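You operate a simulated robot arm through the tools that you are given. There is no shell and no other tool. Be economical: measure what you need, move in short steps, check, and stop when the job is done.

You are at the controls of a simulated robot arm. One attempt, no reset.

## Task
Take the thermostat with the smallest size on its label from the top of the brown table and put it in the big blue tray. Then fetch the silver elbow and set it in the big red tray. Then take the yellow dust cap on the top of the red table and put it away on the top of the orange bench. Then fetch the blue cloth and set it on the green gasket on the top of the red table. Then pull the green drawer open. Keep to this order. Set down upright: silver elbow.

The check looks at the end state, three seconds after you hand in, the way a careful person would. Anything else that was tipped, shoved, dropped, spilled or broken makes it a failure. A push-on lid holds only when it is set on centred and level and pressed home; a screw cap is set on level and turned clockwise until tight. Flat cloth is picked up by pressing the open fingertips on it (5 to 10 N) and closing them slowly along it; thin cloth reads only 2 to 8 mm in the jaws.

## Robot
A 5-joint arm with a two-finger parallel gripper on a trunk, on a base that drives. Base frame: it is fixed to the floor where the robot stands at the start and does not move with it; the origin is under the middle of the robot, x ahead of it, y to its left, z up; the surface under the hand at the start is at about z = 0.855. Readings come in m, rad, newtons and seconds.
It reaches about 1.134 m from its shoulder. Its first joint turns from -2.601 to 2.601 rad. Places, roughly: big blue tray (26x19x5 cm) [0.4, -1.5, 0.9]; big red tray (26x19x5 cm) [-20, 1.5, 0.7]; blue cloth (7x10x3 cm) [-4.4, -3.8, 0.9]; green drawer [0.5, -1.1, 0.7]; green gasket (15x11x2 cm) [-4.1, -2.5, 0.9]; silver elbow (7x4x7 cm) [-21.3, 1.4, 0.7]; thermostat [0.75, 0, 1]; top of the orange bench [-2.9, 3, 0.8]; yellow dust cap (3x3x3 cm) [-4.4, -2.8, 0.9]. Payload 1.57 kg.
The TCP is the grasp point between the finger pads, 0.03 m short of the fingertips. In the tool frame z runs along the fingers and y along their closing line. The gripper opens to 0.11 m. The fingers are 0.024 m wide and 0.012 m thick; the gripper's body (0.048 by 0.112 m) begins 0.078 m behind the TCP.
Orientation is that of the tool frame in the base frame, as a unit quaternion [x, y, z, w]. With the fingers straight down and closing along the base's y, the tool's x points along the base's -x, its y along +y and its z along -z.

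## Interface
- The arm moves only by the tool drive_tool. Its arguments are lists of equal length, an entry for each row: "travel": the shift along the base's x, y, z in m, a list of three; "delta_rot": the turn, a rotation vector about the base's x, y, z in rad, a list of three; "hand": the opening, from 0 (shut) to 1 (fully open). In form: {"travel": [[tx, ty, tz], ...], "delta_rot": [[ax, ay, az], ...], "hand": [hand, ...]}. A call has 1 to 8 rows; each row shifts and turns the commanded pose from where the row before left it. Rows are played at 5 a second. More than 0.05 m and 0.15 rad between two rows, or a gripper value outside its range, and nothing of the call is played. Where a pose cannot be reached the arm comes as near as it can. A force on the tool above 40 N (or 10 N above the force at the start of the call, whichever is more), or a blocked arm, ends the call early, and 0.2 s more pass. The fingers move at their own pace (about 0.153 m/s each) and stop on an object; they squeeze with about 21 N. The grip force told is the motor's: it shows also when the fingers shut on nothing. Time passes only in rows, and 0.2 s behind the last, so rows that do not move let the fingers close. The reply holds the time, the measured pose of the TCP, the force on the tool along the base axes, the opening and the grip force, in the units named above and with some noise, with the torque about the TCP (base axes, N m) and any sound that the robot's microphone picked up.
- Cameras (640 x 400 px; columns grow to the right, rows downward): "scene" is now at [-0.0149, 0.0995, 1.8065]; the picture's right is [-0.89, -0.45, 0.00], its down [-0.34, 0.69, -0.64] and it looks along [0.29, -0.57, -0.77] (base axes); focal length 271 px, centre (320, 200). "wrist" rides on the gripper at [0.07, 0.016, -0.141] in the tool frame; the picture's right is [-0.23, 0.97, 0.00], its down [-0.86, -0.20, -0.48] and it looks along [-0.47, -0.11, 0.88] (tool axes); focal length 222 px, centre (320, 200). There is no depth. A picture from a camera that has moved, and an enlarged one, comes with that camera's place and axes in the base frame and with its lens. The place of the scene camera against the robot may be out by one fixed shift of up to 0.018 m in any direction.
- capture(camera): a new picture of that camera. No time passes.
- raise_lower(by): slides the trunk up (or, below 0, down) by that many m; the arm and the scene camera ride with it, the base frame stays. It gives what a move gives, with no picture.
- roll_base(legs): drives the robot by 1 to 6 legs, each [ahead, turn to the left] in m and rad, along the robot's own axes; the way and the turn of a leg run together, so that a leg with both is an arc; at most 1.5 m and 3.142 rad a leg. The arm and the cameras ride along, it lands a little off, and it stops where it bumps. It gives what a move gives.
- head_to(pan, tilt): turns the head with the scene camera to pan (to the left, within 2.705 rad either way) and tilt (down, from -0.506 to 1.204), counted from straight ahead of the robot. It gives what a move gives.
- zoom(camera, box): a new picture of the part [left, top, right, bottom] of that camera's present view, enlarged. No time passes.
- job_done(): hands the job in; it is judged then, once.

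Work in short steps. Places have to be worked out from the pictures, the camera data and where the tool is seen: move nearer, look again, correct. Check each grasp and each placing, and mend what went wrong. You have 165 turns and 108 pictures in all, those below and enlarged ones among them. Open the gripper and draw the arm clear of the work before you hand the job in, unless the task says otherwise; then end with one line.

The tools are called after "Emit:" as name(argument=value, ...) on one line, values as JSON. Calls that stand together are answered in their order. drive_tool: Moves the arm, as the interface text tells. Its arguments: {"type":"object","properties":{"travel":{"type":"array","items":{"type":"array","items":{"type":"number"}}},"delta_rot":{"type":"array","items":{"type":"array","items":{"type":"number"}}},"hand":{"type":"array","items":{"type":"number"}}},"required":["travel","delta_rot","hand"]} The other tools are called the same way: raise_lower (by) slides the trunk up or down; roll_base (legs) drives the base; head_to (pan, tilt) turns the head that bears the scene camera; capture (camera) takes a picture; zoom (camera, box) takes an enlarged picture of a part of a camera's view; job_done () hands the job in.

At the start:

```text
time_s: 0.0
position: [0.4086, -0.4325, 1.0851]
ee_rot: [0.005, 1.0, 0.0, -0.001]
ft_force: [0.2, 0.5, 0.2]
moment: [-0.01, 0.0, -0.01]
opening: 0.1101
grip_force: 0.1
trunk travel left (down, up): [-0.818, 0.152]
robot x, y, heading: [-0.0013, -0.0059, 0.002]
head pan, tilt: [-1.108, 0.873]
```

scene: 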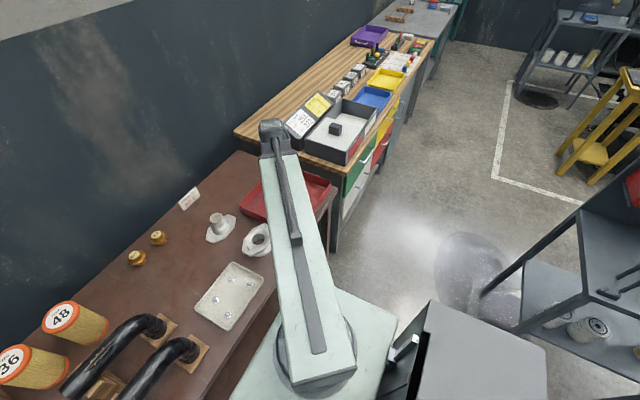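
wrist: 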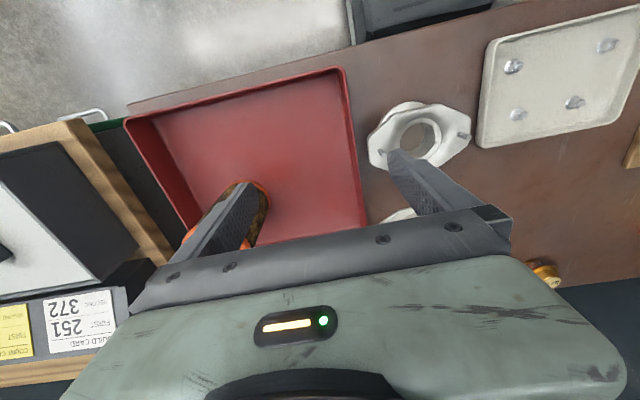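

The pictures show the brown table with several parts. I zoom in to find the thermostats and their labels.

Emit:
zoom(camera="scene", box=[100, 150, 340, 300])

Emit:
head_to(pan=0.0, tilt=0.8)

Emit:
capture(camera="scene")

```text
2.67 times, centred on (220, 225) of scene
camera zoom: at [-0.0149, 0.0995, 1.8065], right [-0.89, -0.45, 0.0], down [-0.34, 0.69, -0.64], along [0.29, -0.57, -0.77], focal length 723 px, centre (587, 133)
```

zoom: 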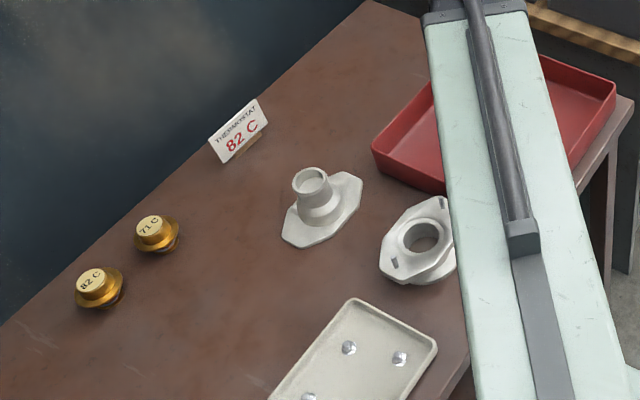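

```text
time_s: 1.3
position: [0.408, -0.4331, 1.0856]
ee_rot: [0.004, 1.0, 0.0, 0.0]
ft_force: [-0.3, 0.9, -0.3]
moment: [0.01, -0.04, -0.01]
opening: 0.1098
grip_force: 0.1
trunk travel left (down, up): [-0.818, 0.152]
robot x, y, heading: [-0.0022, -0.0071, 0.004]
head pan, tilt: [0.0, 0.799]
```

```text
104 pictures are left
camera scene: at [0.0313, 0.1683, 1.8123], right [0.0, -1.0, 0.0], down [-0.72, 0.0, -0.7], along [0.7, 0.0, -0.72], focal length 271 px, centre (320, 200)
```

scene: 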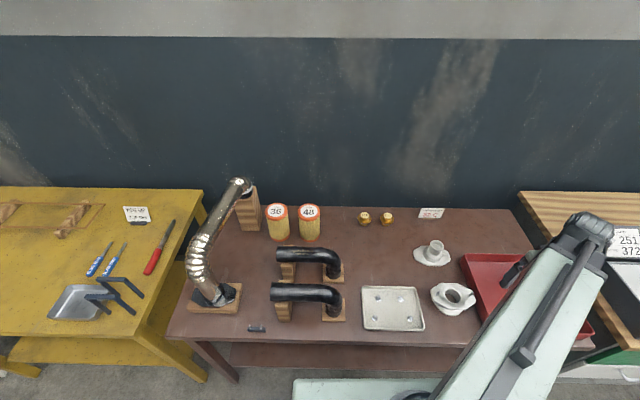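

Two gold thermostats (82 C and 71 C) are visible. I zoom in to confirm which is which, and check for others in the wrist view.

Emit:
zoom(camera="scene", box=[340, 190, 460, 265])

Emit:
zoom(camera="scene", box=[170, 170, 490, 370])

Emit:
zoom(camera="wrist", box=[120, 60, 380, 260])

```text
5.33 times, centred on (400, 228) of scene
camera zoom: at [0.0313, 0.1683, 1.8123], right [0.0, -1.0, 0.0], down [-0.72, 0.0, -0.7], along [0.7, 0.0, -0.72], focal length 1446 px, centre (-107, 53)
```

zoom: 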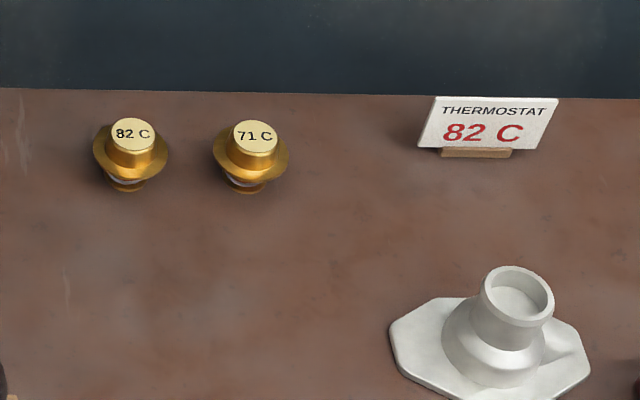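

```text
2.00 times, centred on (330, 270) of scene
camera zoom: at [0.0313, 0.1683, 1.8123], right [0.0, -1.0, 0.0], down [-0.72, 0.0, -0.7], along [0.7, 0.0, -0.72], focal length 542 px, centre (300, 60)
```

zoom: 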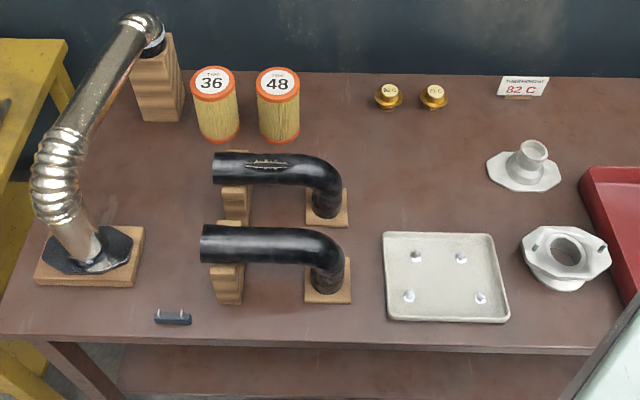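

```text
2.00 times, centred on (250, 160) of wrist
camera zoom: at [0.3382, -0.4172, 1.2264], right [0.24, 0.97, 0.0], down [0.85, -0.21, 0.48], along [0.46, -0.11, -0.88], focal length 444 px, centre (460, 280)
```

zoom: 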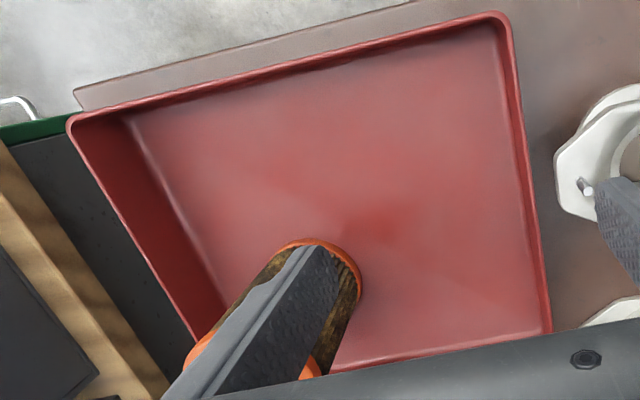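

The target is the 71 C thermostat, at about (0.82, -0.13), top about 0.905. I move the hand toward it at the present height.

Emit:
drive_tool(travel=[[0.04, 0.03, 0], [0.04, 0.03, 0], [0.04, 0.03, 0], [0.04, 0.03, 0], [0.04, 0.03, 0], [0.04, 0.03, 0], [0.04, 0.03, 0], [0.04, 0.03, 0]], delta_rot=[[0, 0, 0], [0, 0, 0], [0, 0, 0], [0, 0, 0], [0, 0, 0], [0, 0, 0], [0, 0, 0], [0, 0, 0]], hand=[1, 1, 1, 1, 1, 1, 1, 1])

Emit:
capture(camera="wrist")

```text
time_s: 3.1
position: [0.7295, -0.1939, 1.0843]
ee_rot: [0.004, 1.0, 0.0, 0.0]
ft_force: [0.8, 0.2, -0.4]
moment: [-0.01, -0.03, -0.01]
opening: 0.1099
grip_force: 0.0
trunk travel left (down, up): [-0.818, 0.152]
robot x, y, heading: [-0.0019, -0.006, -0.002]
head pan, tilt: [0.0, 0.799]
```

```text
100 pictures are left
camera wrist: at [0.6599, -0.1772, 1.2262], right [0.24, 0.97, 0.0], down [0.85, -0.21, 0.48], along [0.46, -0.11, -0.88], focal length 222 px, centre (320, 200)
```

wrist: 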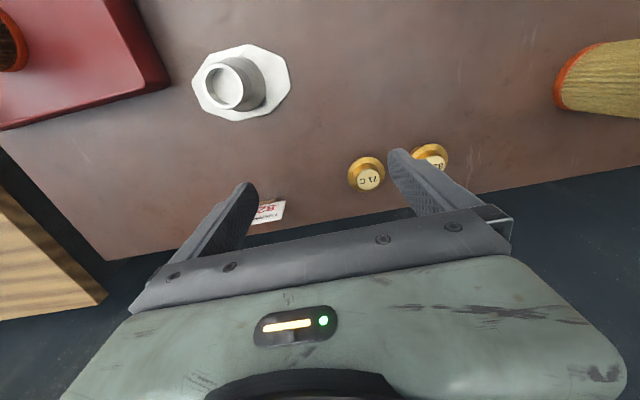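

The 71 C cap computes to (0.808, -0.134). I centre above it with the fingers at 0.084 m to stay clear of its neighbour and descend partway.

Emit:
drive_tool(travel=[[0.04, 0.03, 0], [0.0385, 0.03, 0], [0, 0, -0.04], [0, 0, -0.04], [0, 0, 0]], delta_rot=[[0, 0, 0], [0, 0, 0], [0, 0, 0], [0, 0, 0], [0, 0, 0]], hand=[0.77, 0.77, 0.77, 0.77, 0.77])

Emit:
capture(camera="wrist")

Emit:
zoom(camera="scene", box=[330, 160, 490, 260])

```text
time_s: 4.3
position: [0.8049, -0.133, 1.0849]
ee_rot: [0.004, 1.0, 0.0, 0.0]
ft_force: [0.7, 0.0, -0.1]
moment: [0.01, -0.01, 0.01]
opening: 0.0847
grip_force: 0.1
out of reach, approached as far as the arm can: row 3, 4
trunk travel left (down, up): [-0.818, 0.152]
robot x, y, heading: [0.0032, -0.0042, -0.002]
head pan, tilt: [0.0, 0.799]
```

```text
99 pictures are left
camera wrist: at [0.7359, -0.1166, 1.2263], right [0.24, 0.97, 0.0], down [0.85, -0.21, 0.48], along [0.46, -0.11, -0.88], focal length 222 px, centre (320, 200)
```

wrist: 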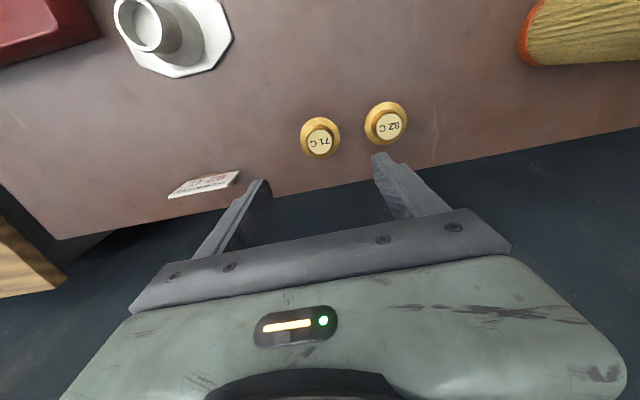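

```text
4.00 times, centred on (410, 210) of scene
camera zoom: at [0.0316, 0.1686, 1.8123], right [0.0, -1.0, 0.0], down [-0.72, 0.0, -0.7], along [0.7, 0.0, -0.72], focal length 1084 px, centre (-40, 160)
```

zoom: 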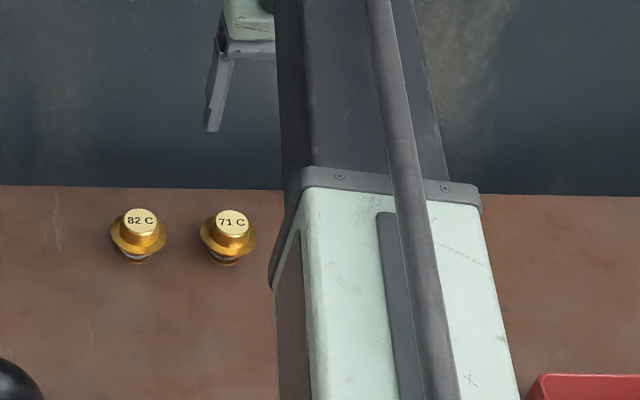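

The tool is centred over the 71 C cap (0.804, -0.133), but the arm can't go lower at this trunk height, so I lower the trunk in steps.

Emit:
raise_lower(by=-0.12)

Emit:
capture(camera="wrist")

Emit:
capture(camera="scene")

```text
time_s: 5.8
position: [0.8063, -0.1337, 0.9663]
ee_rot: [0.005, 1.0, -0.001, 0.001]
ft_force: [0.3, 0.0, 0.7]
moment: [-0.02, -0.02, 0.0]
opening: 0.0848
grip_force: 0.0
trunk travel left (down, up): [-0.698, 0.272]
robot x, y, heading: [-0.0014, -0.0091, 0.002]
head pan, tilt: [0.0, 0.799]
```

```text
97 pictures are left
camera wrist: at [0.7357, -0.1167, 1.1064], right [0.24, 0.97, 0.0], down [0.85, -0.21, 0.48], along [0.46, -0.11, -0.88], focal length 222 px, centre (320, 200)
```

wrist: 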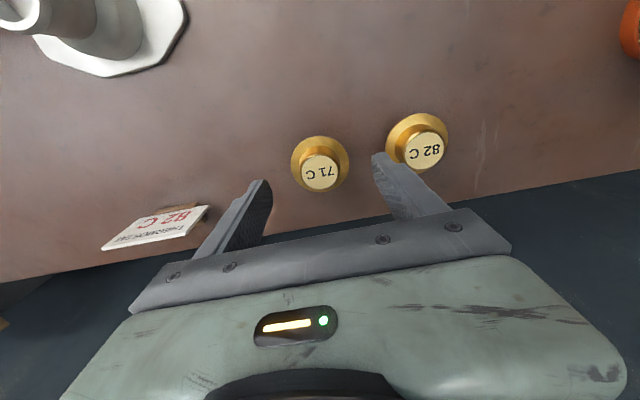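

```text
96 pictures are left
camera scene: at [0.0314, 0.1684, 1.6923], right [0.0, -1.0, 0.0], down [-0.72, 0.0, -0.7], along [0.7, 0.0, -0.72], focal length 271 px, centre (320, 200)
```

scene: 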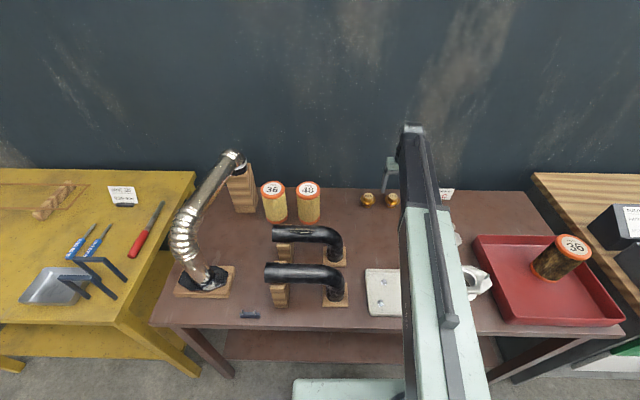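

Still centred (about 0.809, -0.134). I lower the trunk another 0.074 m to bring the pads to the flange.

Emit:
raise_lower(by=-0.074)

Emit:
capture(camera="wrist")

```text
time_s: 7.0
position: [0.8056, -0.1321, 0.8908]
ee_rot: [0.005, 1.0, -0.001, 0.0]
ft_force: [0.3, -0.7, -0.3]
moment: [0.0, 0.01, -0.02]
opening: 0.0849
grip_force: 0.0
trunk travel left (down, up): [-0.624, 0.346]
robot x, y, heading: [0.0029, -0.0073, 0.002]
head pan, tilt: [0.0, 0.799]
```

```text
95 pictures are left
camera wrist: at [0.7357, -0.1166, 1.0324], right [0.24, 0.97, 0.0], down [0.85, -0.21, 0.48], along [0.46, -0.11, -0.88], focal length 222 px, centre (320, 200)
```

wrist: 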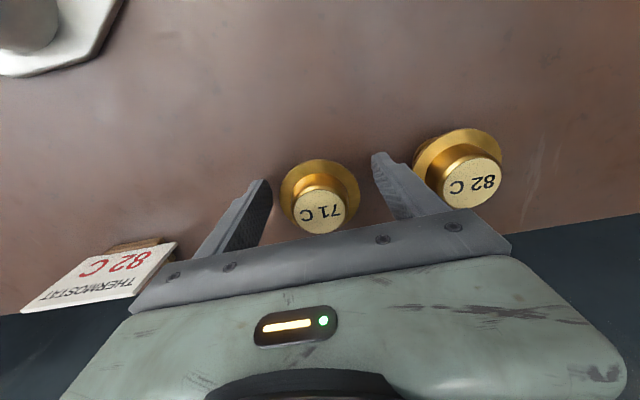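

The fingers straddle the flange at z 0.891. I close them.

Emit:
drive_tool(travel=[[0, 0, 0], [0, 0, 0], [0, 0, 0], [0, 0, 0]], delta_rot=[[0, 0, 0], [0, 0, 0], [0, 0, 0], [0, 0, 0]], hand=[0.6, 0.45, 0.3, 0.3])

Emit:
capture(camera="wrist")

```text
time_s: 8.0
position: [0.8064, -0.1321, 0.8915]
ee_rot: [0.005, 1.0, 0.0, -0.001]
ft_force: [0.1, 0.3, 1.2]
moment: [0.03, -0.01, 0.0]
opening: 0.0609
grip_force: 20.9
trunk travel left (down, up): [-0.624, 0.346]
robot x, y, heading: [0.0005, -0.0107, 0.001]
head pan, tilt: [0.0, 0.799]
```

```text
94 pictures are left
camera wrist: at [0.7357, -0.1165, 1.0324], right [0.24, 0.97, 0.0], down [0.85, -0.21, 0.48], along [0.47, -0.11, -0.88], focal length 222 px, centre (320, 200)
```

wrist: 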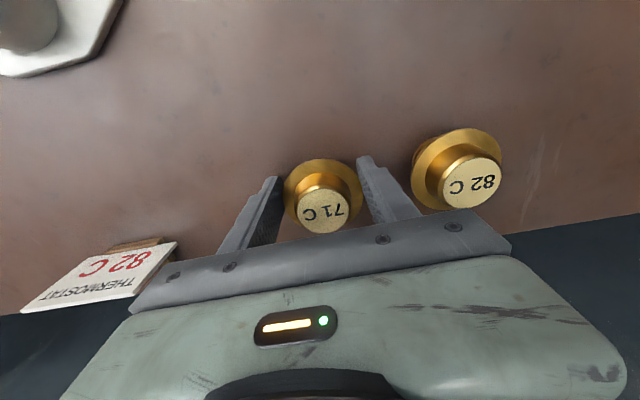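

Gripped (opening 0.061 m, 21 N). I lift with the trunk and then draw the arm back a bit.

Emit:
raise_lower(by=0.25)

Emit:
drive_tool(travel=[[-0.045, -0.01, 0], [-0.045, -0.01, 0], [-0.045, -0.01, 0], [-0.045, -0.01, 0], [-0.045, -0.01, 0], [-0.045, -0.01, 0], [-0.045, -0.01, 0], [-0.045, -0.01, 0]], delta_rot=[[0, 0, 0], [0, 0, 0], [0, 0, 0], [0, 0, 0], [0, 0, 0], [0, 0, 0], [0, 0, 0], [0, 0, 0]], hand=[0.3, 0.3, 0.3, 0.3, 0.3, 0.3, 0.3, 0.3])

Emit:
head_to(pan=-1.571, tilt=0.8)

Emit:
capture(camera="scene")

Emit:
head_to(pan=2.6, tilt=0.5)

Emit:
capture(camera="scene")

Emit:
head_to(pan=-2.6, tilt=0.5)

Emit:
capture(camera="scene")

```text
time_s: 10.5
position: [0.8057, -0.1325, 1.1398]
ee_rot: [0.004, 1.0, 0.0, 0.0]
ft_force: [-0.1, 1.0, -1.4]
moment: [0.01, 0.01, 0.02]
opening: 0.061
grip_force: 21.3
trunk travel left (down, up): [-0.874, 0.096]
robot x, y, heading: [0.0005, -0.0065, 0.002]
head pan, tilt: [0.0, 0.799]
```

```text
time_s: 12.3
position: [0.5167, -0.2454, 1.1425]
ee_rot: [0.004, 1.0, 0.001, -0.001]
ft_force: [-0.1, 0.4, -0.9]
moment: [0.01, 0.02, -0.02]
opening: 0.0609
grip_force: 21.1
out of reach, approached as far as the arm can: row 7, 8
trunk travel left (down, up): [-0.874, 0.096]
robot x, y, heading: [0.0006, -0.0117, 0.003]
head pan, tilt: [0.0, 0.799]
```

```text
time_s: 14.0
position: [0.5176, -0.2438, 1.1406]
ee_rot: [0.004, 1.0, 0.001, -0.002]
ft_force: [-0.3, 0.7, -0.8]
moment: [0.02, -0.01, -0.01]
opening: 0.0611
grip_force: 20.9
trunk travel left (down, up): [-0.874, 0.096]
robot x, y, heading: [0.0001, -0.0082, 0.0]
head pan, tilt: [-1.571, 0.799]
```

```text
93 pictures are left
camera scene: at [-0.0491, 0.0876, 1.8683], right [-1.0, 0.0, 0.0], down [0.0, 0.72, -0.7], along [0.0, -0.7, -0.72], focal length 271 px, centre (320, 200)
```

scene: 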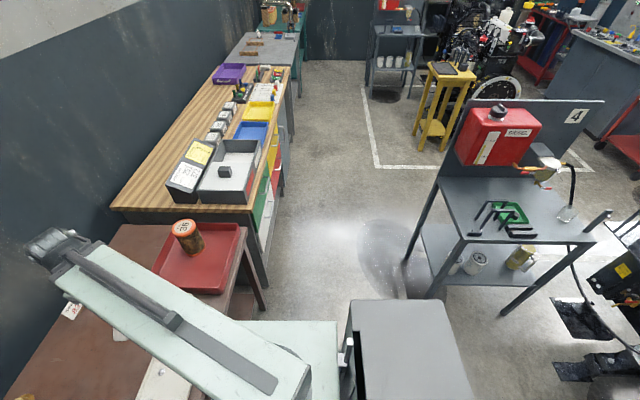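

```text
time_s: 17.4
position: [0.5163, -0.2438, 1.1403]
ee_rot: [0.005, 1.0, 0.001, -0.002]
ft_force: [0.7, 0.1, -0.4]
moment: [0.0, -0.03, -0.01]
opening: 0.0607
grip_force: 20.4
trunk travel left (down, up): [-0.874, 0.096]
robot x, y, heading: [0.0026, -0.0079, -0.001]
head pan, tilt: [2.601, 0.499]
```

```text
92 pictures are left
camera scene: at [-0.1273, 0.2151, 1.8943], right [0.51, 0.86, 0.0], down [0.41, -0.25, -0.88], along [-0.75, 0.45, -0.48], focal length 271 px, centre (320, 200)
```

scene: 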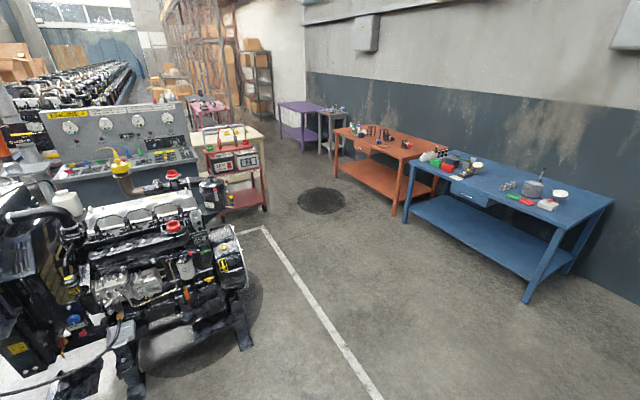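

```text
time_s: 21.4
position: [0.5167, -0.2441, 1.1415]
ee_rot: [0.004, 1.0, 0.0, -0.002]
ft_force: [1.1, 0.2, -1.2]
moment: [0.03, 0.04, 0.02]
opening: 0.0608
grip_force: 20.8
trunk travel left (down, up): [-0.874, 0.096]
robot x, y, heading: [0.0013, -0.0098, 0.002]
head pan, tilt: [-2.601, 0.499]
```

```text
91 pictures are left
camera scene: at [-0.1272, 0.1213, 1.8943], right [-0.52, 0.86, 0.0], down [0.41, 0.25, -0.88], along [-0.75, -0.45, -0.48], focal length 271 px, centre (320, 200)
```

scene: 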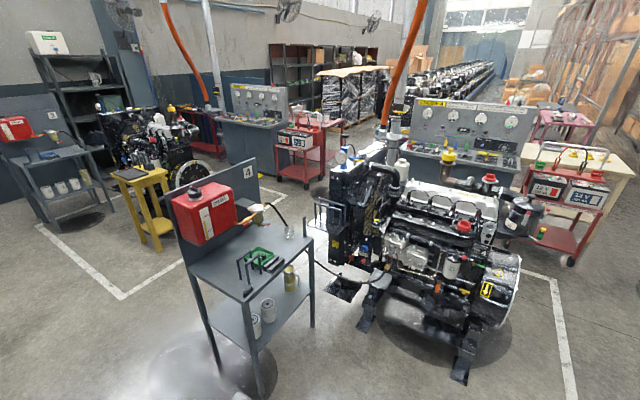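

The 71 C thermostat is in hand. I plan to back off, turn right and drive along the corridor between the bench and the grey stand, so I raise the trunk and do the first part.

Emit:
raise_lower(by=0.08)

Emit:
roll_base(legs=[[-0.2, 0]])

Emit:
roll_base(legs=[[0, -1.571]])

Emit:
head_to(pan=0.3, tilt=0.8)

Emit:
capture(camera="scene")

```text
time_s: 22.6
position: [0.5168, -0.2451, 1.2218]
ee_rot: [0.004, 1.0, 0.001, -0.001]
ft_force: [-0.4, 0.4, -0.5]
moment: [-0.04, 0.0, 0.01]
opening: 0.061
grip_force: 21.4
trunk travel left (down, up): [-0.954, 0.016]
robot x, y, heading: [0.0018, -0.0092, 0.002]
head pan, tilt: [-2.601, 0.499]
```

```text
time_s: 24.2
position: [0.3135, -0.2463, 1.2216]
ee_rot: [0.006, 1.0, 0.0, -0.001]
ft_force: [-0.2, 0.4, -1.2]
moment: [0.0, -0.01, -0.02]
opening: 0.061
grip_force: 20.9
trunk travel left (down, up): [-0.954, 0.016]
robot x, y, heading: [-0.2023, -0.0054, -0.001]
head pan, tilt: [-2.601, 0.499]
```

```text
time_s: 28.4
position: [-0.4319, -0.5294, 1.2202]
ee_rot: [0.704, 0.71, 0.002, -0.001]
ft_force: [-0.5, -1.3, -0.7]
moment: [0.02, -0.04, -0.02]
opening: 0.0611
grip_force: 20.7
trunk travel left (down, up): [-0.954, 0.016]
robot x, y, heading: [-0.2015, -0.0061, -1.543]
head pan, tilt: [-2.601, 0.499]
```

```text
time_s: 30.9
position: [-0.4313, -0.5281, 1.221]
ee_rot: [0.705, 0.709, 0.001, -0.001]
ft_force: [-0.2, -0.6, -0.3]
moment: [-0.01, 0.02, 0.02]
opening: 0.0608
grip_force: 21.2
trunk travel left (down, up): [-0.954, 0.016]
robot x, y, heading: [-0.1967, -0.0084, -1.544]
head pan, tilt: [0.3, 0.799]
```

```text
90 pictures are left
camera scene: at [-0.0056, -0.0294, 1.9483], right [-0.95, -0.32, 0.0], down [-0.23, 0.68, -0.7], along [0.22, -0.66, -0.72], focal length 271 px, centre (320, 200)
```

scene: 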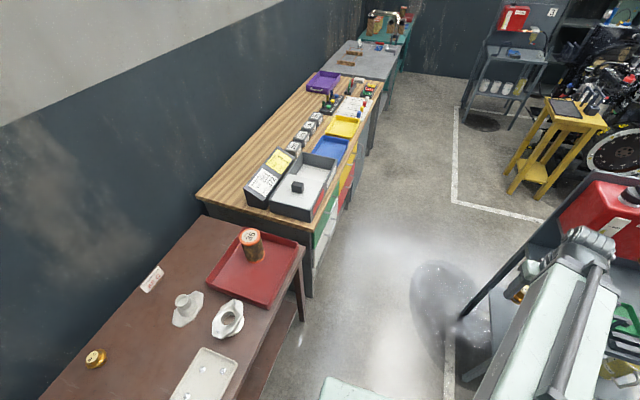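

The way ahead is clear. I swing the hand toward the robot's centreline, then drive ahead 1.05 m.

Emit:
drive_tool(travel=[[0.045, 0, 0], [0.045, 0, 0], [0.045, 0, 0], [0.045, -0.03, 0], [0.045, -0.03, 0]], delta_rot=[[0, 0, 0], [0, 0, 0], [0, 0, 0], [0, 0, 0], [0, 0, 0]], hand=[0.3, 0.3, 0.3, 0.3, 0.3])

Emit:
roll_base(legs=[[1.05, 0]])

Emit:
head_to(pan=1.0, tilt=0.9)

Emit:
capture(camera="scene")

```text
refused: row 4 steps farther than a row can; nothing moved
```

```text
time_s: 36.3
position: [-0.3906, -1.5738, 1.2201]
ee_rot: [0.699, 0.715, 0.001, 0.0]
ft_force: [-0.1, -0.4, -0.7]
moment: [0.01, 0.01, 0.01]
opening: 0.0608
grip_force: 21.3
trunk travel left (down, up): [-0.954, 0.016]
robot x, y, heading: [-0.1622, -1.0519, -1.529]
head pan, tilt: [0.3, 0.799]
```

```text
time_s: 37.4
position: [-0.3904, -1.573, 1.2204]
ee_rot: [0.701, 0.714, 0.001, -0.001]
ft_force: [-0.5, 0.4, -0.8]
moment: [0.01, 0.01, -0.02]
opening: 0.0609
grip_force: 20.8
trunk travel left (down, up): [-0.954, 0.016]
robot x, y, heading: [-0.1561, -1.049, -1.531]
head pan, tilt: [1.0, 0.901]
```

```text
89 pictures are left
camera scene: at [0.0659, -1.0299, 1.9404], right [-0.51, -0.86, 0.0], down [-0.68, 0.4, -0.62], along [0.54, -0.32, -0.78], focal length 271 px, centre (320, 200)
```

scene: 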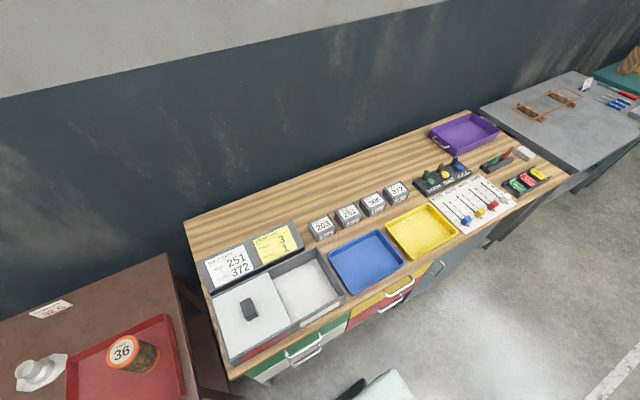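

Blue tray centre computes to about (0.405, -1.455). I swing the arm around at a safe height toward it.

Emit:
drive_tool(travel=[[0.046, -0.018, 0], [0.046, -0.018, 0], [0.046, -0.018, 0], [0.046, -0.018, 0], [0.046, -0.018, 0], [0.046, -0.018, 0], [0.045, 0.012, 0], [0.045, 0.012, 0]], delta_rot=[[0, 0, 0], [0, 0, 0], [0, 0, 0], [0, 0, 0], [0, 0, 0], [0, 0, 0], [0, 0, 0], [0, 0, 0]], hand=[0.3, 0.3, 0.3, 0.3, 0.3, 0.3, 0.3, 0.3])

Emit:
drive_tool(travel=[[0.0445, 0.02, 0], [0.0445, 0.02, 0], [0.0445, 0.02, 0], [0.0445, 0.02, 0], [0.0445, 0.02, 0], [0.0445, 0.02, 0], [0.0445, 0.02, 0], [0.0445, 0.02, 0]], delta_rot=[[0, 0, 0], [0, 0, 0], [0, 0, 0], [0, 0, 0], [0, 0, 0], [0, 0, 0], [0, 0, 0], [0, 0, 0]], hand=[0.3, 0.3, 0.3, 0.3, 0.3, 0.3, 0.3, 0.3])

Emit:
capture(camera="wrist")

```text
time_s: 39.2
position: [-0.0251, -1.6579, 1.2209]
ee_rot: [0.7, 0.714, 0.002, -0.001]
ft_force: [0.5, -0.7, -1.2]
moment: [0.0, 0.04, -0.03]
opening: 0.0607
grip_force: 21.4
trunk travel left (down, up): [-0.954, 0.016]
robot x, y, heading: [-0.1609, -1.0511, -1.532]
head pan, tilt: [1.0, 0.901]
```

```text
time_s: 41.0
position: [0.3324, -1.496, 1.2209]
ee_rot: [0.7, 0.714, 0.001, -0.001]
ft_force: [0.1, 0.2, 0.0]
moment: [0.0, 0.01, 0.03]
opening: 0.061
grip_force: 20.9
trunk travel left (down, up): [-0.954, 0.016]
robot x, y, heading: [-0.1612, -1.0486, -1.531]
head pan, tilt: [1.0, 0.901]
```

```text
88 pictures are left
camera wrist: at [0.3482, -1.4269, 1.3625], right [0.98, -0.21, 0.0], down [-0.18, -0.86, 0.48], along [-0.1, -0.47, -0.88], focal length 222 px, centre (320, 200)
```

wrist: 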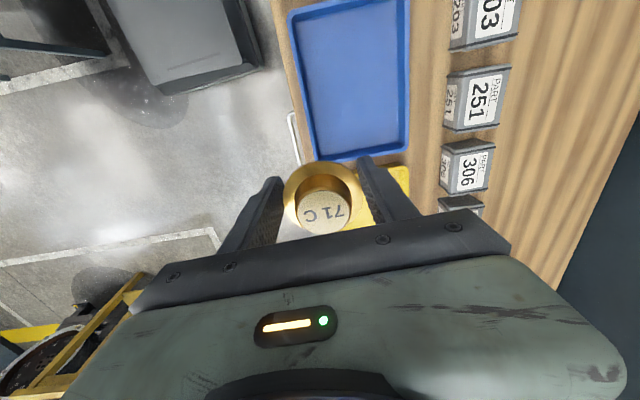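

The tray spans about x 0.31–0.50, y -1.57 to -1.33. I centre over it and lower with the trunk.

Emit:
drive_tool(travel=[[0.037, 0.022, 0], [0.037, 0.022, 0]], delta_rot=[[0, 0, 0], [0, 0, 0]], hand=[0.3, 0.3])

Emit:
raise_lower(by=-0.24)

Emit:
capture(camera="wrist")

Emit:
capture(camera="scene")

```text
time_s: 41.6
position: [0.4076, -1.4507, 1.2212]
ee_rot: [0.7, 0.714, 0.002, -0.001]
ft_force: [-0.2, -0.5, -0.3]
moment: [-0.01, 0.02, -0.04]
opening: 0.0609
grip_force: 20.5
trunk travel left (down, up): [-0.954, 0.016]
robot x, y, heading: [-0.1638, -1.054, -1.534]
head pan, tilt: [1.0, 0.901]
```

```text
time_s: 44.1
position: [0.4069, -1.4509, 0.9814]
ee_rot: [0.7, 0.714, 0.002, 0.0]
ft_force: [-0.5, 0.8, -1.1]
moment: [0.03, -0.01, 0.04]
opening: 0.0608
grip_force: 20.7
trunk travel left (down, up): [-0.714, 0.256]
robot x, y, heading: [-0.1622, -1.0491, -1.534]
head pan, tilt: [1.0, 0.901]
```

```text
87 pictures are left
camera wrist: at [0.4208, -1.3816, 1.1227], right [0.98, -0.21, 0.0], down [-0.18, -0.86, 0.48], along [-0.1, -0.47, -0.88], focal length 222 px, centre (320, 200)
```

wrist: 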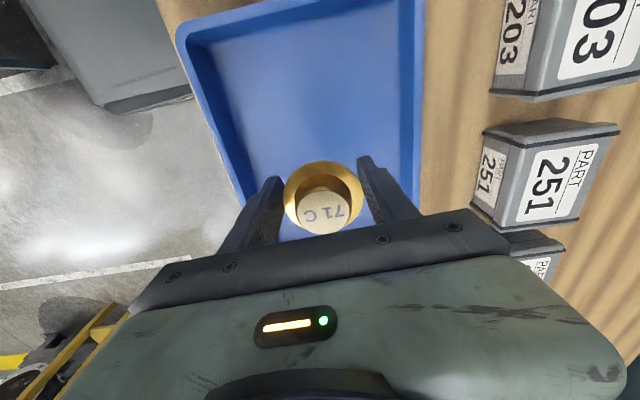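

```text
86 pictures are left
camera scene: at [0.066, -1.0296, 1.7004], right [-0.51, -0.86, 0.0], down [-0.68, 0.4, -0.62], along [0.54, -0.32, -0.78], focal length 271 px, centre (320, 200)
```

scene: 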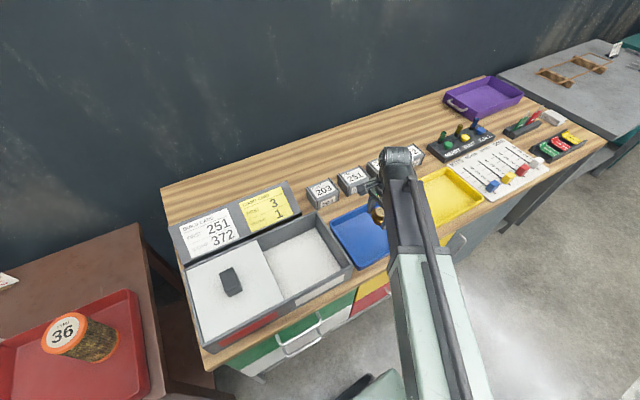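

The hand is over the tray interior. I lower slowly until contact shows.

Emit:
drive_tool(travel=[[0, 0, -0.02], [0, 0, -0.015], [0, 0, -0.01], [0, 0, -0.005], [0, 0, 0]], delta_rot=[[0, 0, 0], [0, 0, 0], [0, 0, 0], [0, 0, 0], [0, 0, 0]], hand=[0.3, 0.3, 0.3, 0.3, 0.3])

Emit:
capture(camera="wrist")

```text
time_s: 45.3
position: [0.4064, -1.4502, 0.9812]
ee_rot: [0.7, 0.714, 0.002, 0.0]
ft_force: [0.2, -0.7, -0.2]
moment: [0.0, 0.0, 0.01]
opening: 0.0608
grip_force: 20.8
out of reach, approached as far as the arm can: row 1, 2, 3, 4
trunk travel left (down, up): [-0.714, 0.256]
robot x, y, heading: [-0.164, -1.0516, -1.533]
head pan, tilt: [1.0, 0.901]
```

```text
85 pictures are left
camera wrist: at [0.4209, -1.3816, 1.1226], right [0.98, -0.21, 0.0], down [-0.18, -0.86, 0.48], along [-0.1, -0.47, -0.88], focal length 222 px, centre (320, 200)
```

wrist: 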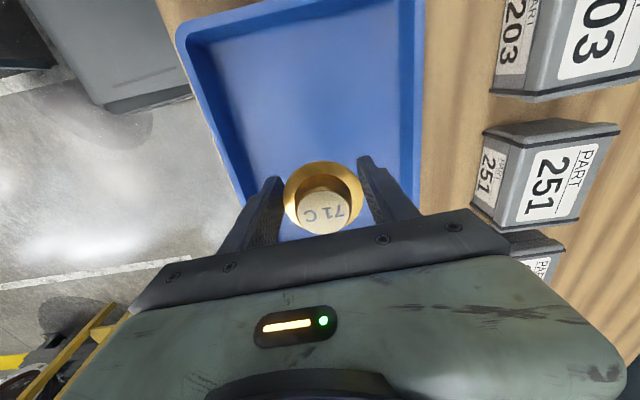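

The arm itself can't go lower in this pose, so I lower with the trunk in small steps.

Emit:
raise_lower(by=-0.03)

Emit:
raise_lower(by=-0.01)

Emit:
capture(camera="wrist")

```text
time_s: 46.0
position: [0.4063, -1.4499, 0.9496]
ee_rot: [0.7, 0.715, 0.002, 0.0]
ft_force: [-0.5, 0.5, -0.2]
moment: [-0.05, 0.0, -0.03]
opening: 0.061
grip_force: 21.2
trunk travel left (down, up): [-0.684, 0.286]
robot x, y, heading: [-0.1626, -1.0499, -1.53]
head pan, tilt: [1.0, 0.901]
```

```text
time_s: 46.6
position: [0.4067, -1.4512, 0.9417]
ee_rot: [0.7, 0.714, 0.002, 0.0]
ft_force: [0.1, 0.9, -0.9]
moment: [0.0, -0.02, -0.01]
opening: 0.0609
grip_force: 21.0
trunk travel left (down, up): [-0.674, 0.296]
robot x, y, heading: [-0.1615, -1.0496, -1.536]
head pan, tilt: [1.0, 0.901]
```

```text
84 pictures are left
camera wrist: at [0.4208, -1.3816, 1.0826], right [0.98, -0.21, 0.0], down [-0.18, -0.86, 0.48], along [-0.1, -0.47, -0.88], focal length 222 px, centre (320, 200)
```

wrist: 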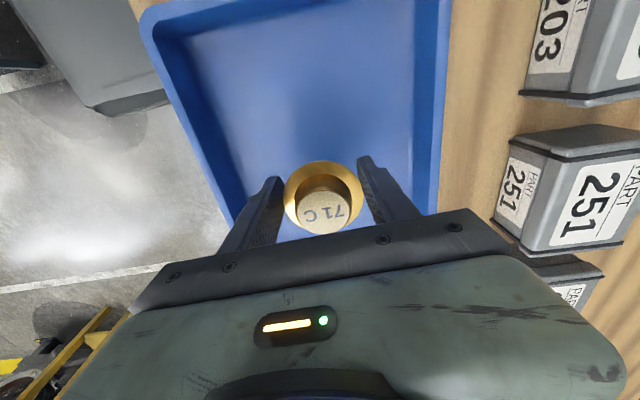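

No contact yet; I lower further in 1 cm steps.

Emit:
raise_lower(by=-0.01)

Emit:
raise_lower(by=-0.006)

Emit:
raise_lower(by=-0.006)

Emit:
raise_lower(by=-0.005)

```text
time_s: 47.2
position: [0.4065, -1.4493, 0.9311]
ee_rot: [0.699, 0.715, 0.002, -0.001]
ft_force: [0.5, 0.7, -1.1]
moment: [0.02, -0.02, -0.01]
opening: 0.0608
grip_force: 20.9
trunk travel left (down, up): [-0.664, 0.306]
robot x, y, heading: [-0.1653, -1.0515, -1.537]
head pan, tilt: [1.0, 0.901]
```

```text
time_s: 47.7
position: [0.4056, -1.4501, 0.925]
ee_rot: [0.7, 0.715, 0.002, 0.0]
ft_force: [-0.2, 0.1, -1.3]
moment: [0.04, -0.01, 0.01]
opening: 0.061
grip_force: 20.8
trunk travel left (down, up): [-0.658, 0.312]
robot x, y, heading: [-0.1642, -1.0503, -1.533]
head pan, tilt: [1.0, 0.901]
```

```text
time_s: 48.3
position: [0.4074, -1.4503, 0.9198]
ee_rot: [0.7, 0.714, 0.001, -0.001]
ft_force: [-0.1, 0.4, -0.7]
moment: [0.01, 0.01, -0.02]
opening: 0.0611
grip_force: 20.7
trunk travel left (down, up): [-0.652, 0.318]
robot x, y, heading: [-0.162, -1.0499, -1.531]
head pan, tilt: [1.0, 0.901]
```

```text
time_s: 48.8
position: [0.4056, -1.4506, 0.9133]
ee_rot: [0.699, 0.715, 0.002, -0.001]
ft_force: [-0.1, -0.2, 0.7]
moment: [0.0, 0.01, 0.01]
opening: 0.061
grip_force: 21.3
trunk travel left (down, up): [-0.647, 0.323]
robot x, y, heading: [-0.1616, -1.0497, -1.53]
head pan, tilt: [1.0, 0.901]
```

Still no load. Continuing in small steps.

Emit:
raise_lower(by=-0.005)

Emit:
raise_lower(by=-0.004)

Emit:
raise_lower(by=-0.003)

Emit:
capture(camera="wrist")

```text
time_s: 49.4
position: [0.4058, -1.4505, 0.9085]
ee_rot: [0.7, 0.715, 0.002, -0.001]
ft_force: [-0.7, 0.2, -0.3]
moment: [0.0, -0.01, 0.0]
opening: 0.0608
grip_force: 21.5
trunk travel left (down, up): [-0.642, 0.328]
robot x, y, heading: [-0.1649, -1.0509, -1.533]
head pan, tilt: [1.0, 0.901]
```

```text
time_s: 49.9
position: [0.4065, -1.4496, 0.9053]
ee_rot: [0.7, 0.715, 0.001, 0.0]
ft_force: [3.4, -3.1, 14.1]
moment: [-0.29, -0.12, 0.05]
opening: 0.061
grip_force: 21.0
trunk travel left (down, up): [-0.638, 0.332]
robot x, y, heading: [-0.1624, -1.0529, -1.537]
head pan, tilt: [1.0, 0.901]
```

```text
time_s: 50.4
position: [0.4059, -1.4508, 0.9027]
ee_rot: [0.7, 0.714, 0.003, 0.0]
ft_force: [3.4, -0.2, 11.2]
moment: [-0.09, -0.04, 0.04]
opening: 0.0611
grip_force: 21.3
trunk travel left (down, up): [-0.635, 0.335]
robot x, y, heading: [-0.1629, -1.0472, -1.53]
head pan, tilt: [1.0, 0.901]
```

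```text
83 pictures are left
camera wrist: at [0.4205, -1.381, 1.044], right [0.98, -0.21, 0.0], down [-0.18, -0.86, 0.48], along [-0.1, -0.47, -0.88], focal length 222 px, centre (320, 200)
```

wrist: 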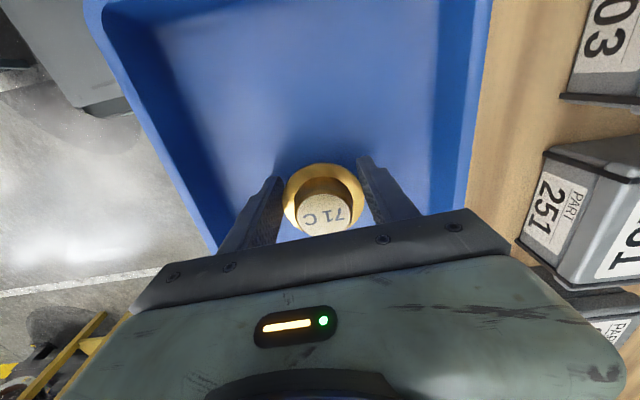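

The thermostat has touched down (about 14 N). I open the fingers and raise the trunk.

Emit:
drive_tool(travel=[[0, 0, 0], [0, 0, 0], [0, 0, 0]], delta_rot=[[0, 0, 0], [0, 0, 0], [0, 0, 0]], hand=[0.65, 0.75, 0.8])

Emit:
raise_lower(by=0.3)

Emit:
capture(camera="wrist")

Emit:
capture(camera="scene")

```text
time_s: 51.2
position: [0.4059, -1.4511, 0.9032]
ee_rot: [0.699, 0.715, 0.001, 0.0]
ft_force: [-0.5, 0.6, -0.7]
moment: [0.0, -0.02, -0.01]
opening: 0.0882
grip_force: 0.0
trunk travel left (down, up): [-0.635, 0.335]
robot x, y, heading: [-0.1668, -1.0515, -1.533]
head pan, tilt: [1.0, 0.901]
```

```text
time_s: 54.2
position: [0.4064, -1.4504, 1.2011]
ee_rot: [0.699, 0.715, 0.002, 0.0]
ft_force: [-0.2, -0.3, -0.3]
moment: [0.02, -0.04, -0.01]
opening: 0.088
grip_force: 0.0
trunk travel left (down, up): [-0.935, 0.035]
robot x, y, heading: [-0.1666, -1.0502, -1.532]
head pan, tilt: [1.0, 0.901]
```

```text
82 pictures are left
camera wrist: at [0.4209, -1.3816, 1.3436], right [0.98, -0.21, 0.0], down [-0.18, -0.86, 0.48], along [-0.1, -0.47, -0.88], focal length 222 px, centre (320, 200)
```

wrist: 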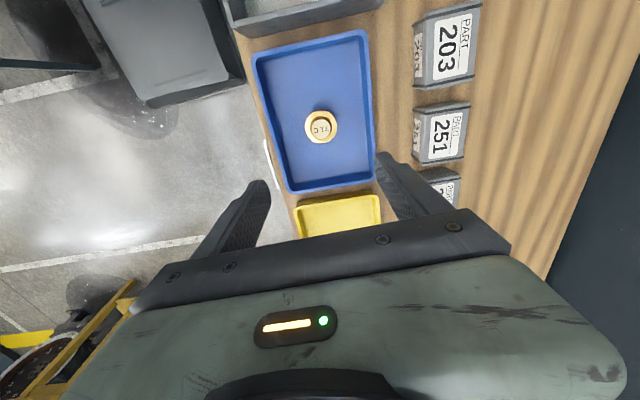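

```text
81 pictures are left
camera scene: at [0.0661, -1.0297, 1.9213], right [-0.51, -0.86, 0.0], down [-0.68, 0.4, -0.62], along [0.54, -0.32, -0.78], focal length 271 px, centre (320, 200)
```

scene: 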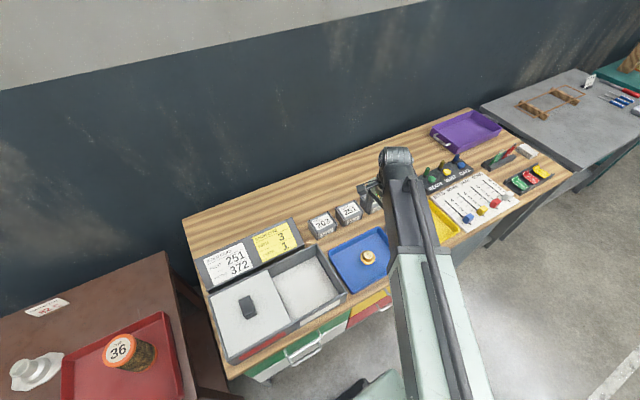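

The thermostat sits upright in the blue tray. Next the silver elbow, far away. I swing the hand to the front of the robot, then back up along the corridor.

Emit:
drive_tool(travel=[[-0.0445, -0.02, 0], [-0.0445, -0.02, 0], [-0.0445, -0.02, 0], [-0.0445, -0.02, 0], [-0.0445, -0.02, 0], [-0.0445, -0.02, 0], [-0.0445, -0.02, 0], [-0.0445, -0.02, 0]], delta_rot=[[0, 0, 0], [0, 0, 0], [0, 0, 0], [0, 0, 0], [0, 0, 0], [0, 0, 0], [0, 0, 0], [0, 0, 0]], hand=[0.6, 0.4, 0.2, 0.2, 0.2, 0.2, 0.2, 0.2])

Emit:
drive_tool(travel=[[-0.045, -0.015, 0], [-0.045, -0.015, 0], [-0.045, -0.005, 0]], delta_rot=[[0, 0, 0], [0, 0, 0], [0, 0, 0]], hand=[0.2, 0.2, 0.2])

Emit:
roll_base(legs=[[-1.3, 0], [-1.3, 0], [0, -1.6]])

Emit:
head_to(pan=0, tilt=0.3)

Emit:
capture(camera="scene")

```text
time_s: 56.0
position: [0.0478, -1.611, 1.2027]
ee_rot: [0.7, 0.715, 0.002, -0.001]
ft_force: [0.1, 0.1, -0.3]
moment: [0.01, -0.02, -0.03]
opening: 0.022
grip_force: 0.1
trunk travel left (down, up): [-0.935, 0.035]
robot x, y, heading: [-0.1644, -1.0478, -1.533]
head pan, tilt: [1.0, 0.901]
```

```text
time_s: 56.8
position: [-0.0856, -1.6468, 1.2014]
ee_rot: [0.7, 0.714, 0.002, 0.0]
ft_force: [-1.0, -0.1, 0.5]
moment: [0.02, -0.01, 0.02]
opening: 0.0218
grip_force: 0.2
trunk travel left (down, up): [-0.935, 0.035]
robot x, y, heading: [-0.1664, -1.0506, -1.53]
head pan, tilt: [1.0, 0.901]
```

```text
time_s: 73.2
position: [-0.8124, 1.4721, 1.201]
ee_rot: [1.0, 0.0, 0.002, 0.001]
ft_force: [-0.1, 0.1, 1.0]
moment: [0.05, -0.03, 0.02]
opening: 0.0219
grip_force: 0.1
trunk travel left (down, up): [-0.935, 0.035]
robot x, y, heading: [-0.2102, 1.5166, -3.117]
head pan, tilt: [1.0, 0.901]
```

```text
time_s: 74.5
position: [-0.8103, 1.4718, 1.2006]
ee_rot: [1.0, 0.001, 0.002, 0.002]
ft_force: [1.0, 0.6, 0.2]
moment: [0.02, -0.01, 0.0]
opening: 0.022
grip_force: 0.1
trunk travel left (down, up): [-0.935, 0.035]
robot x, y, heading: [-0.2102, 1.5197, -3.114]
head pan, tilt: [0.0, 0.3]
```

```text
80 pictures are left
camera scene: at [-0.259, 1.3536, 1.9736], right [-0.03, 1.0, 0.0], down [0.3, 0.01, -0.96], along [-0.95, -0.03, -0.3], focal length 271 px, centre (320, 200)
```

scene: 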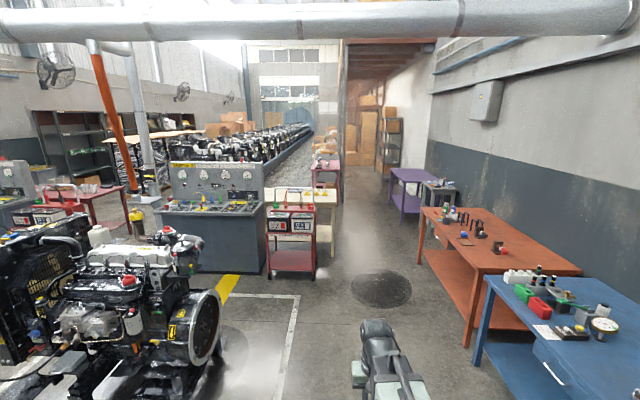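

The corridor runs along -x at about y 1.9–2.15, between the red cart and the orange bench. I steer into it.

Emit:
roll_base(legs=[[0, -0.215], [1.5, 0], [0.55, 0], [0, 0.127], [1.5, 0]])

Emit:
capture(camera="scene")

```text
time_s: 93.2
position: [-4.3511, 1.9407, 1.2018]
ee_rot: [0.999, -0.037, 0.002, 0.001]
ft_force: [-0.4, 0.3, -0.4]
moment: [0.01, -0.03, -0.02]
opening: 0.0219
grip_force: 0.0
trunk travel left (down, up): [-0.935, 0.035]
robot x, y, heading: [-3.7511, 1.9453, 3.1]
head pan, tilt: [0.0, 0.3]
```

```text
79 pictures are left
camera scene: at [-3.809, 1.7812, 1.9737], right [0.04, 1.0, 0.0], down [0.3, -0.01, -0.96], along [-0.95, 0.04, -0.3], focal length 271 px, centre (320, 200)
```

scene: 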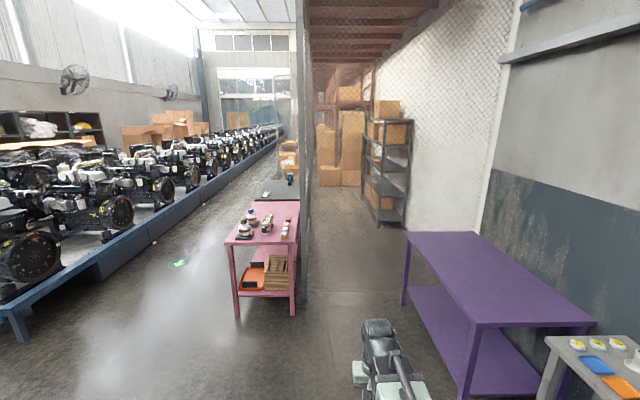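

The far bench lies along the left passage between the engine row and the pink table. I look left-down to check the floor near the robot.

Emit:
head_to(pan=0.7, tilt=0.6)

Emit:
capture(camera="scene")

```text
time_s: 94.2
position: [-4.3502, 1.941, 1.2027]
ee_rot: [0.999, -0.037, 0.002, 0.001]
ft_force: [-0.5, 0.1, 0.6]
moment: [0.01, 0.01, -0.02]
opening: 0.0221
grip_force: 0.1
trunk travel left (down, up): [-0.935, 0.035]
robot x, y, heading: [-3.7505, 1.9415, 3.098]
head pan, tilt: [0.7, 0.6]
```

```text
78 pictures are left
camera scene: at [-3.7853, 1.7232, 1.9462], right [-0.61, 0.79, 0.0], down [0.45, 0.34, -0.83], along [-0.65, -0.5, -0.56], focal length 271 px, centre (320, 200)
```

scene: 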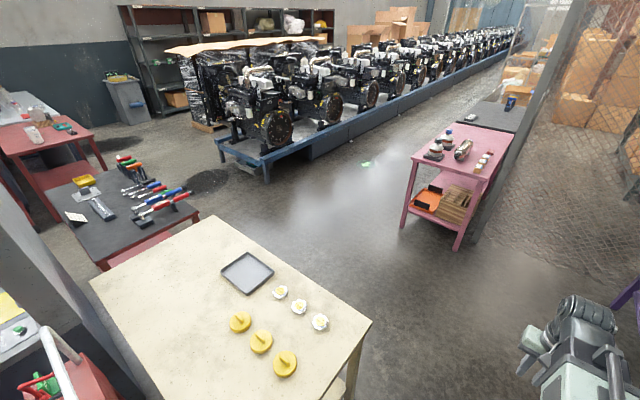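

White table edge is at x≈-4.45, the pink table starts at x≈-6.1, so I drive to x≈-5.25, turn left to y≈0.15, then turn to -x.

Emit:
roll_base(legs=[[1.5, 0], [0, 1.57], [1.5, 0], [0.3, 0], [0, -1.53]])

Emit:
head_to(pan=0, tilt=0.3)

Emit:
capture(camera="scene")

```text
time_s: 117.8
position: [-5.902, 0.1885, 1.2037]
ee_rot: [1.0, -0.015, 0.002, -0.001]
ft_force: [-0.9, 14.6, -0.4]
moment: [-1.55, 0.0, -0.02]
opening: 0.0221
grip_force: 0.1
trunk travel left (down, up): [-0.935, 0.035]
robot x, y, heading: [-5.3032, 0.2032, -3.13]
head pan, tilt: [0.7, 0.6]
```

```text
time_s: 118.9
position: [-5.9029, 0.1887, 1.2018]
ee_rot: [1.0, -0.014, 0.002, -0.001]
ft_force: [-0.4, -0.1, -1.1]
moment: [-0.04, -0.01, -0.01]
opening: 0.0218
grip_force: 0.0
trunk travel left (down, up): [-0.935, 0.035]
robot x, y, heading: [-5.305, 0.1985, -3.126]
head pan, tilt: [0.0, 0.3]
```

```text
77 pictures are left
camera scene: at [-5.3527, 0.0386, 1.9736], right [-0.02, 1.0, 0.0], down [0.3, 0.0, -0.96], along [-0.96, -0.01, -0.3], focal length 271 px, centre (320, 200)
```

scene: 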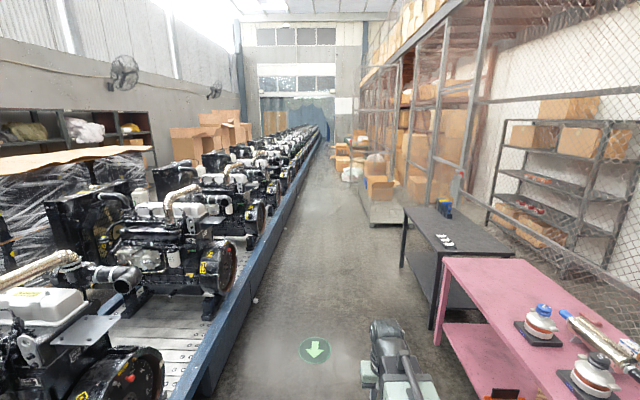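

Corridor free from y≈-0.9 to ≈0.55. I ease to y≈-0.1 and go on along -x.

Emit:
roll_base(legs=[[0, 0.055], [1.5, 0], [1.5, 0], [1.3, 0], [0, -0.07], [1.5, 0]])

Emit:
capture(camera="scene")

```text
time_s: 147.6
position: [-11.7471, -0.2256, 1.2012]
ee_rot: [1.0, -0.016, 0.002, 0.0]
ft_force: [0.1, -0.4, 0.0]
moment: [-0.02, -0.01, 0.01]
opening: 0.0219
grip_force: 0.0
trunk travel left (down, up): [-0.935, 0.035]
robot x, y, heading: [-11.1467, -0.2136, -3.134]
head pan, tilt: [0.0, 0.3]
```

```text
76 pictures are left
camera scene: at [-11.1974, -0.3768, 1.9737], right [-0.01, 1.0, 0.0], down [0.3, 0.0, -0.96], along [-0.96, -0.01, -0.3], focal length 271 px, centre (320, 200)
```

scene: 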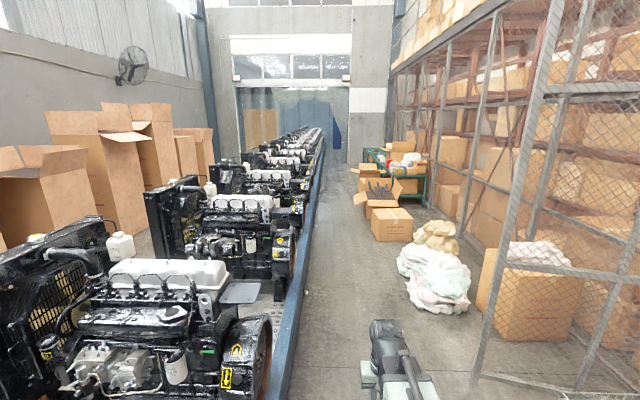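

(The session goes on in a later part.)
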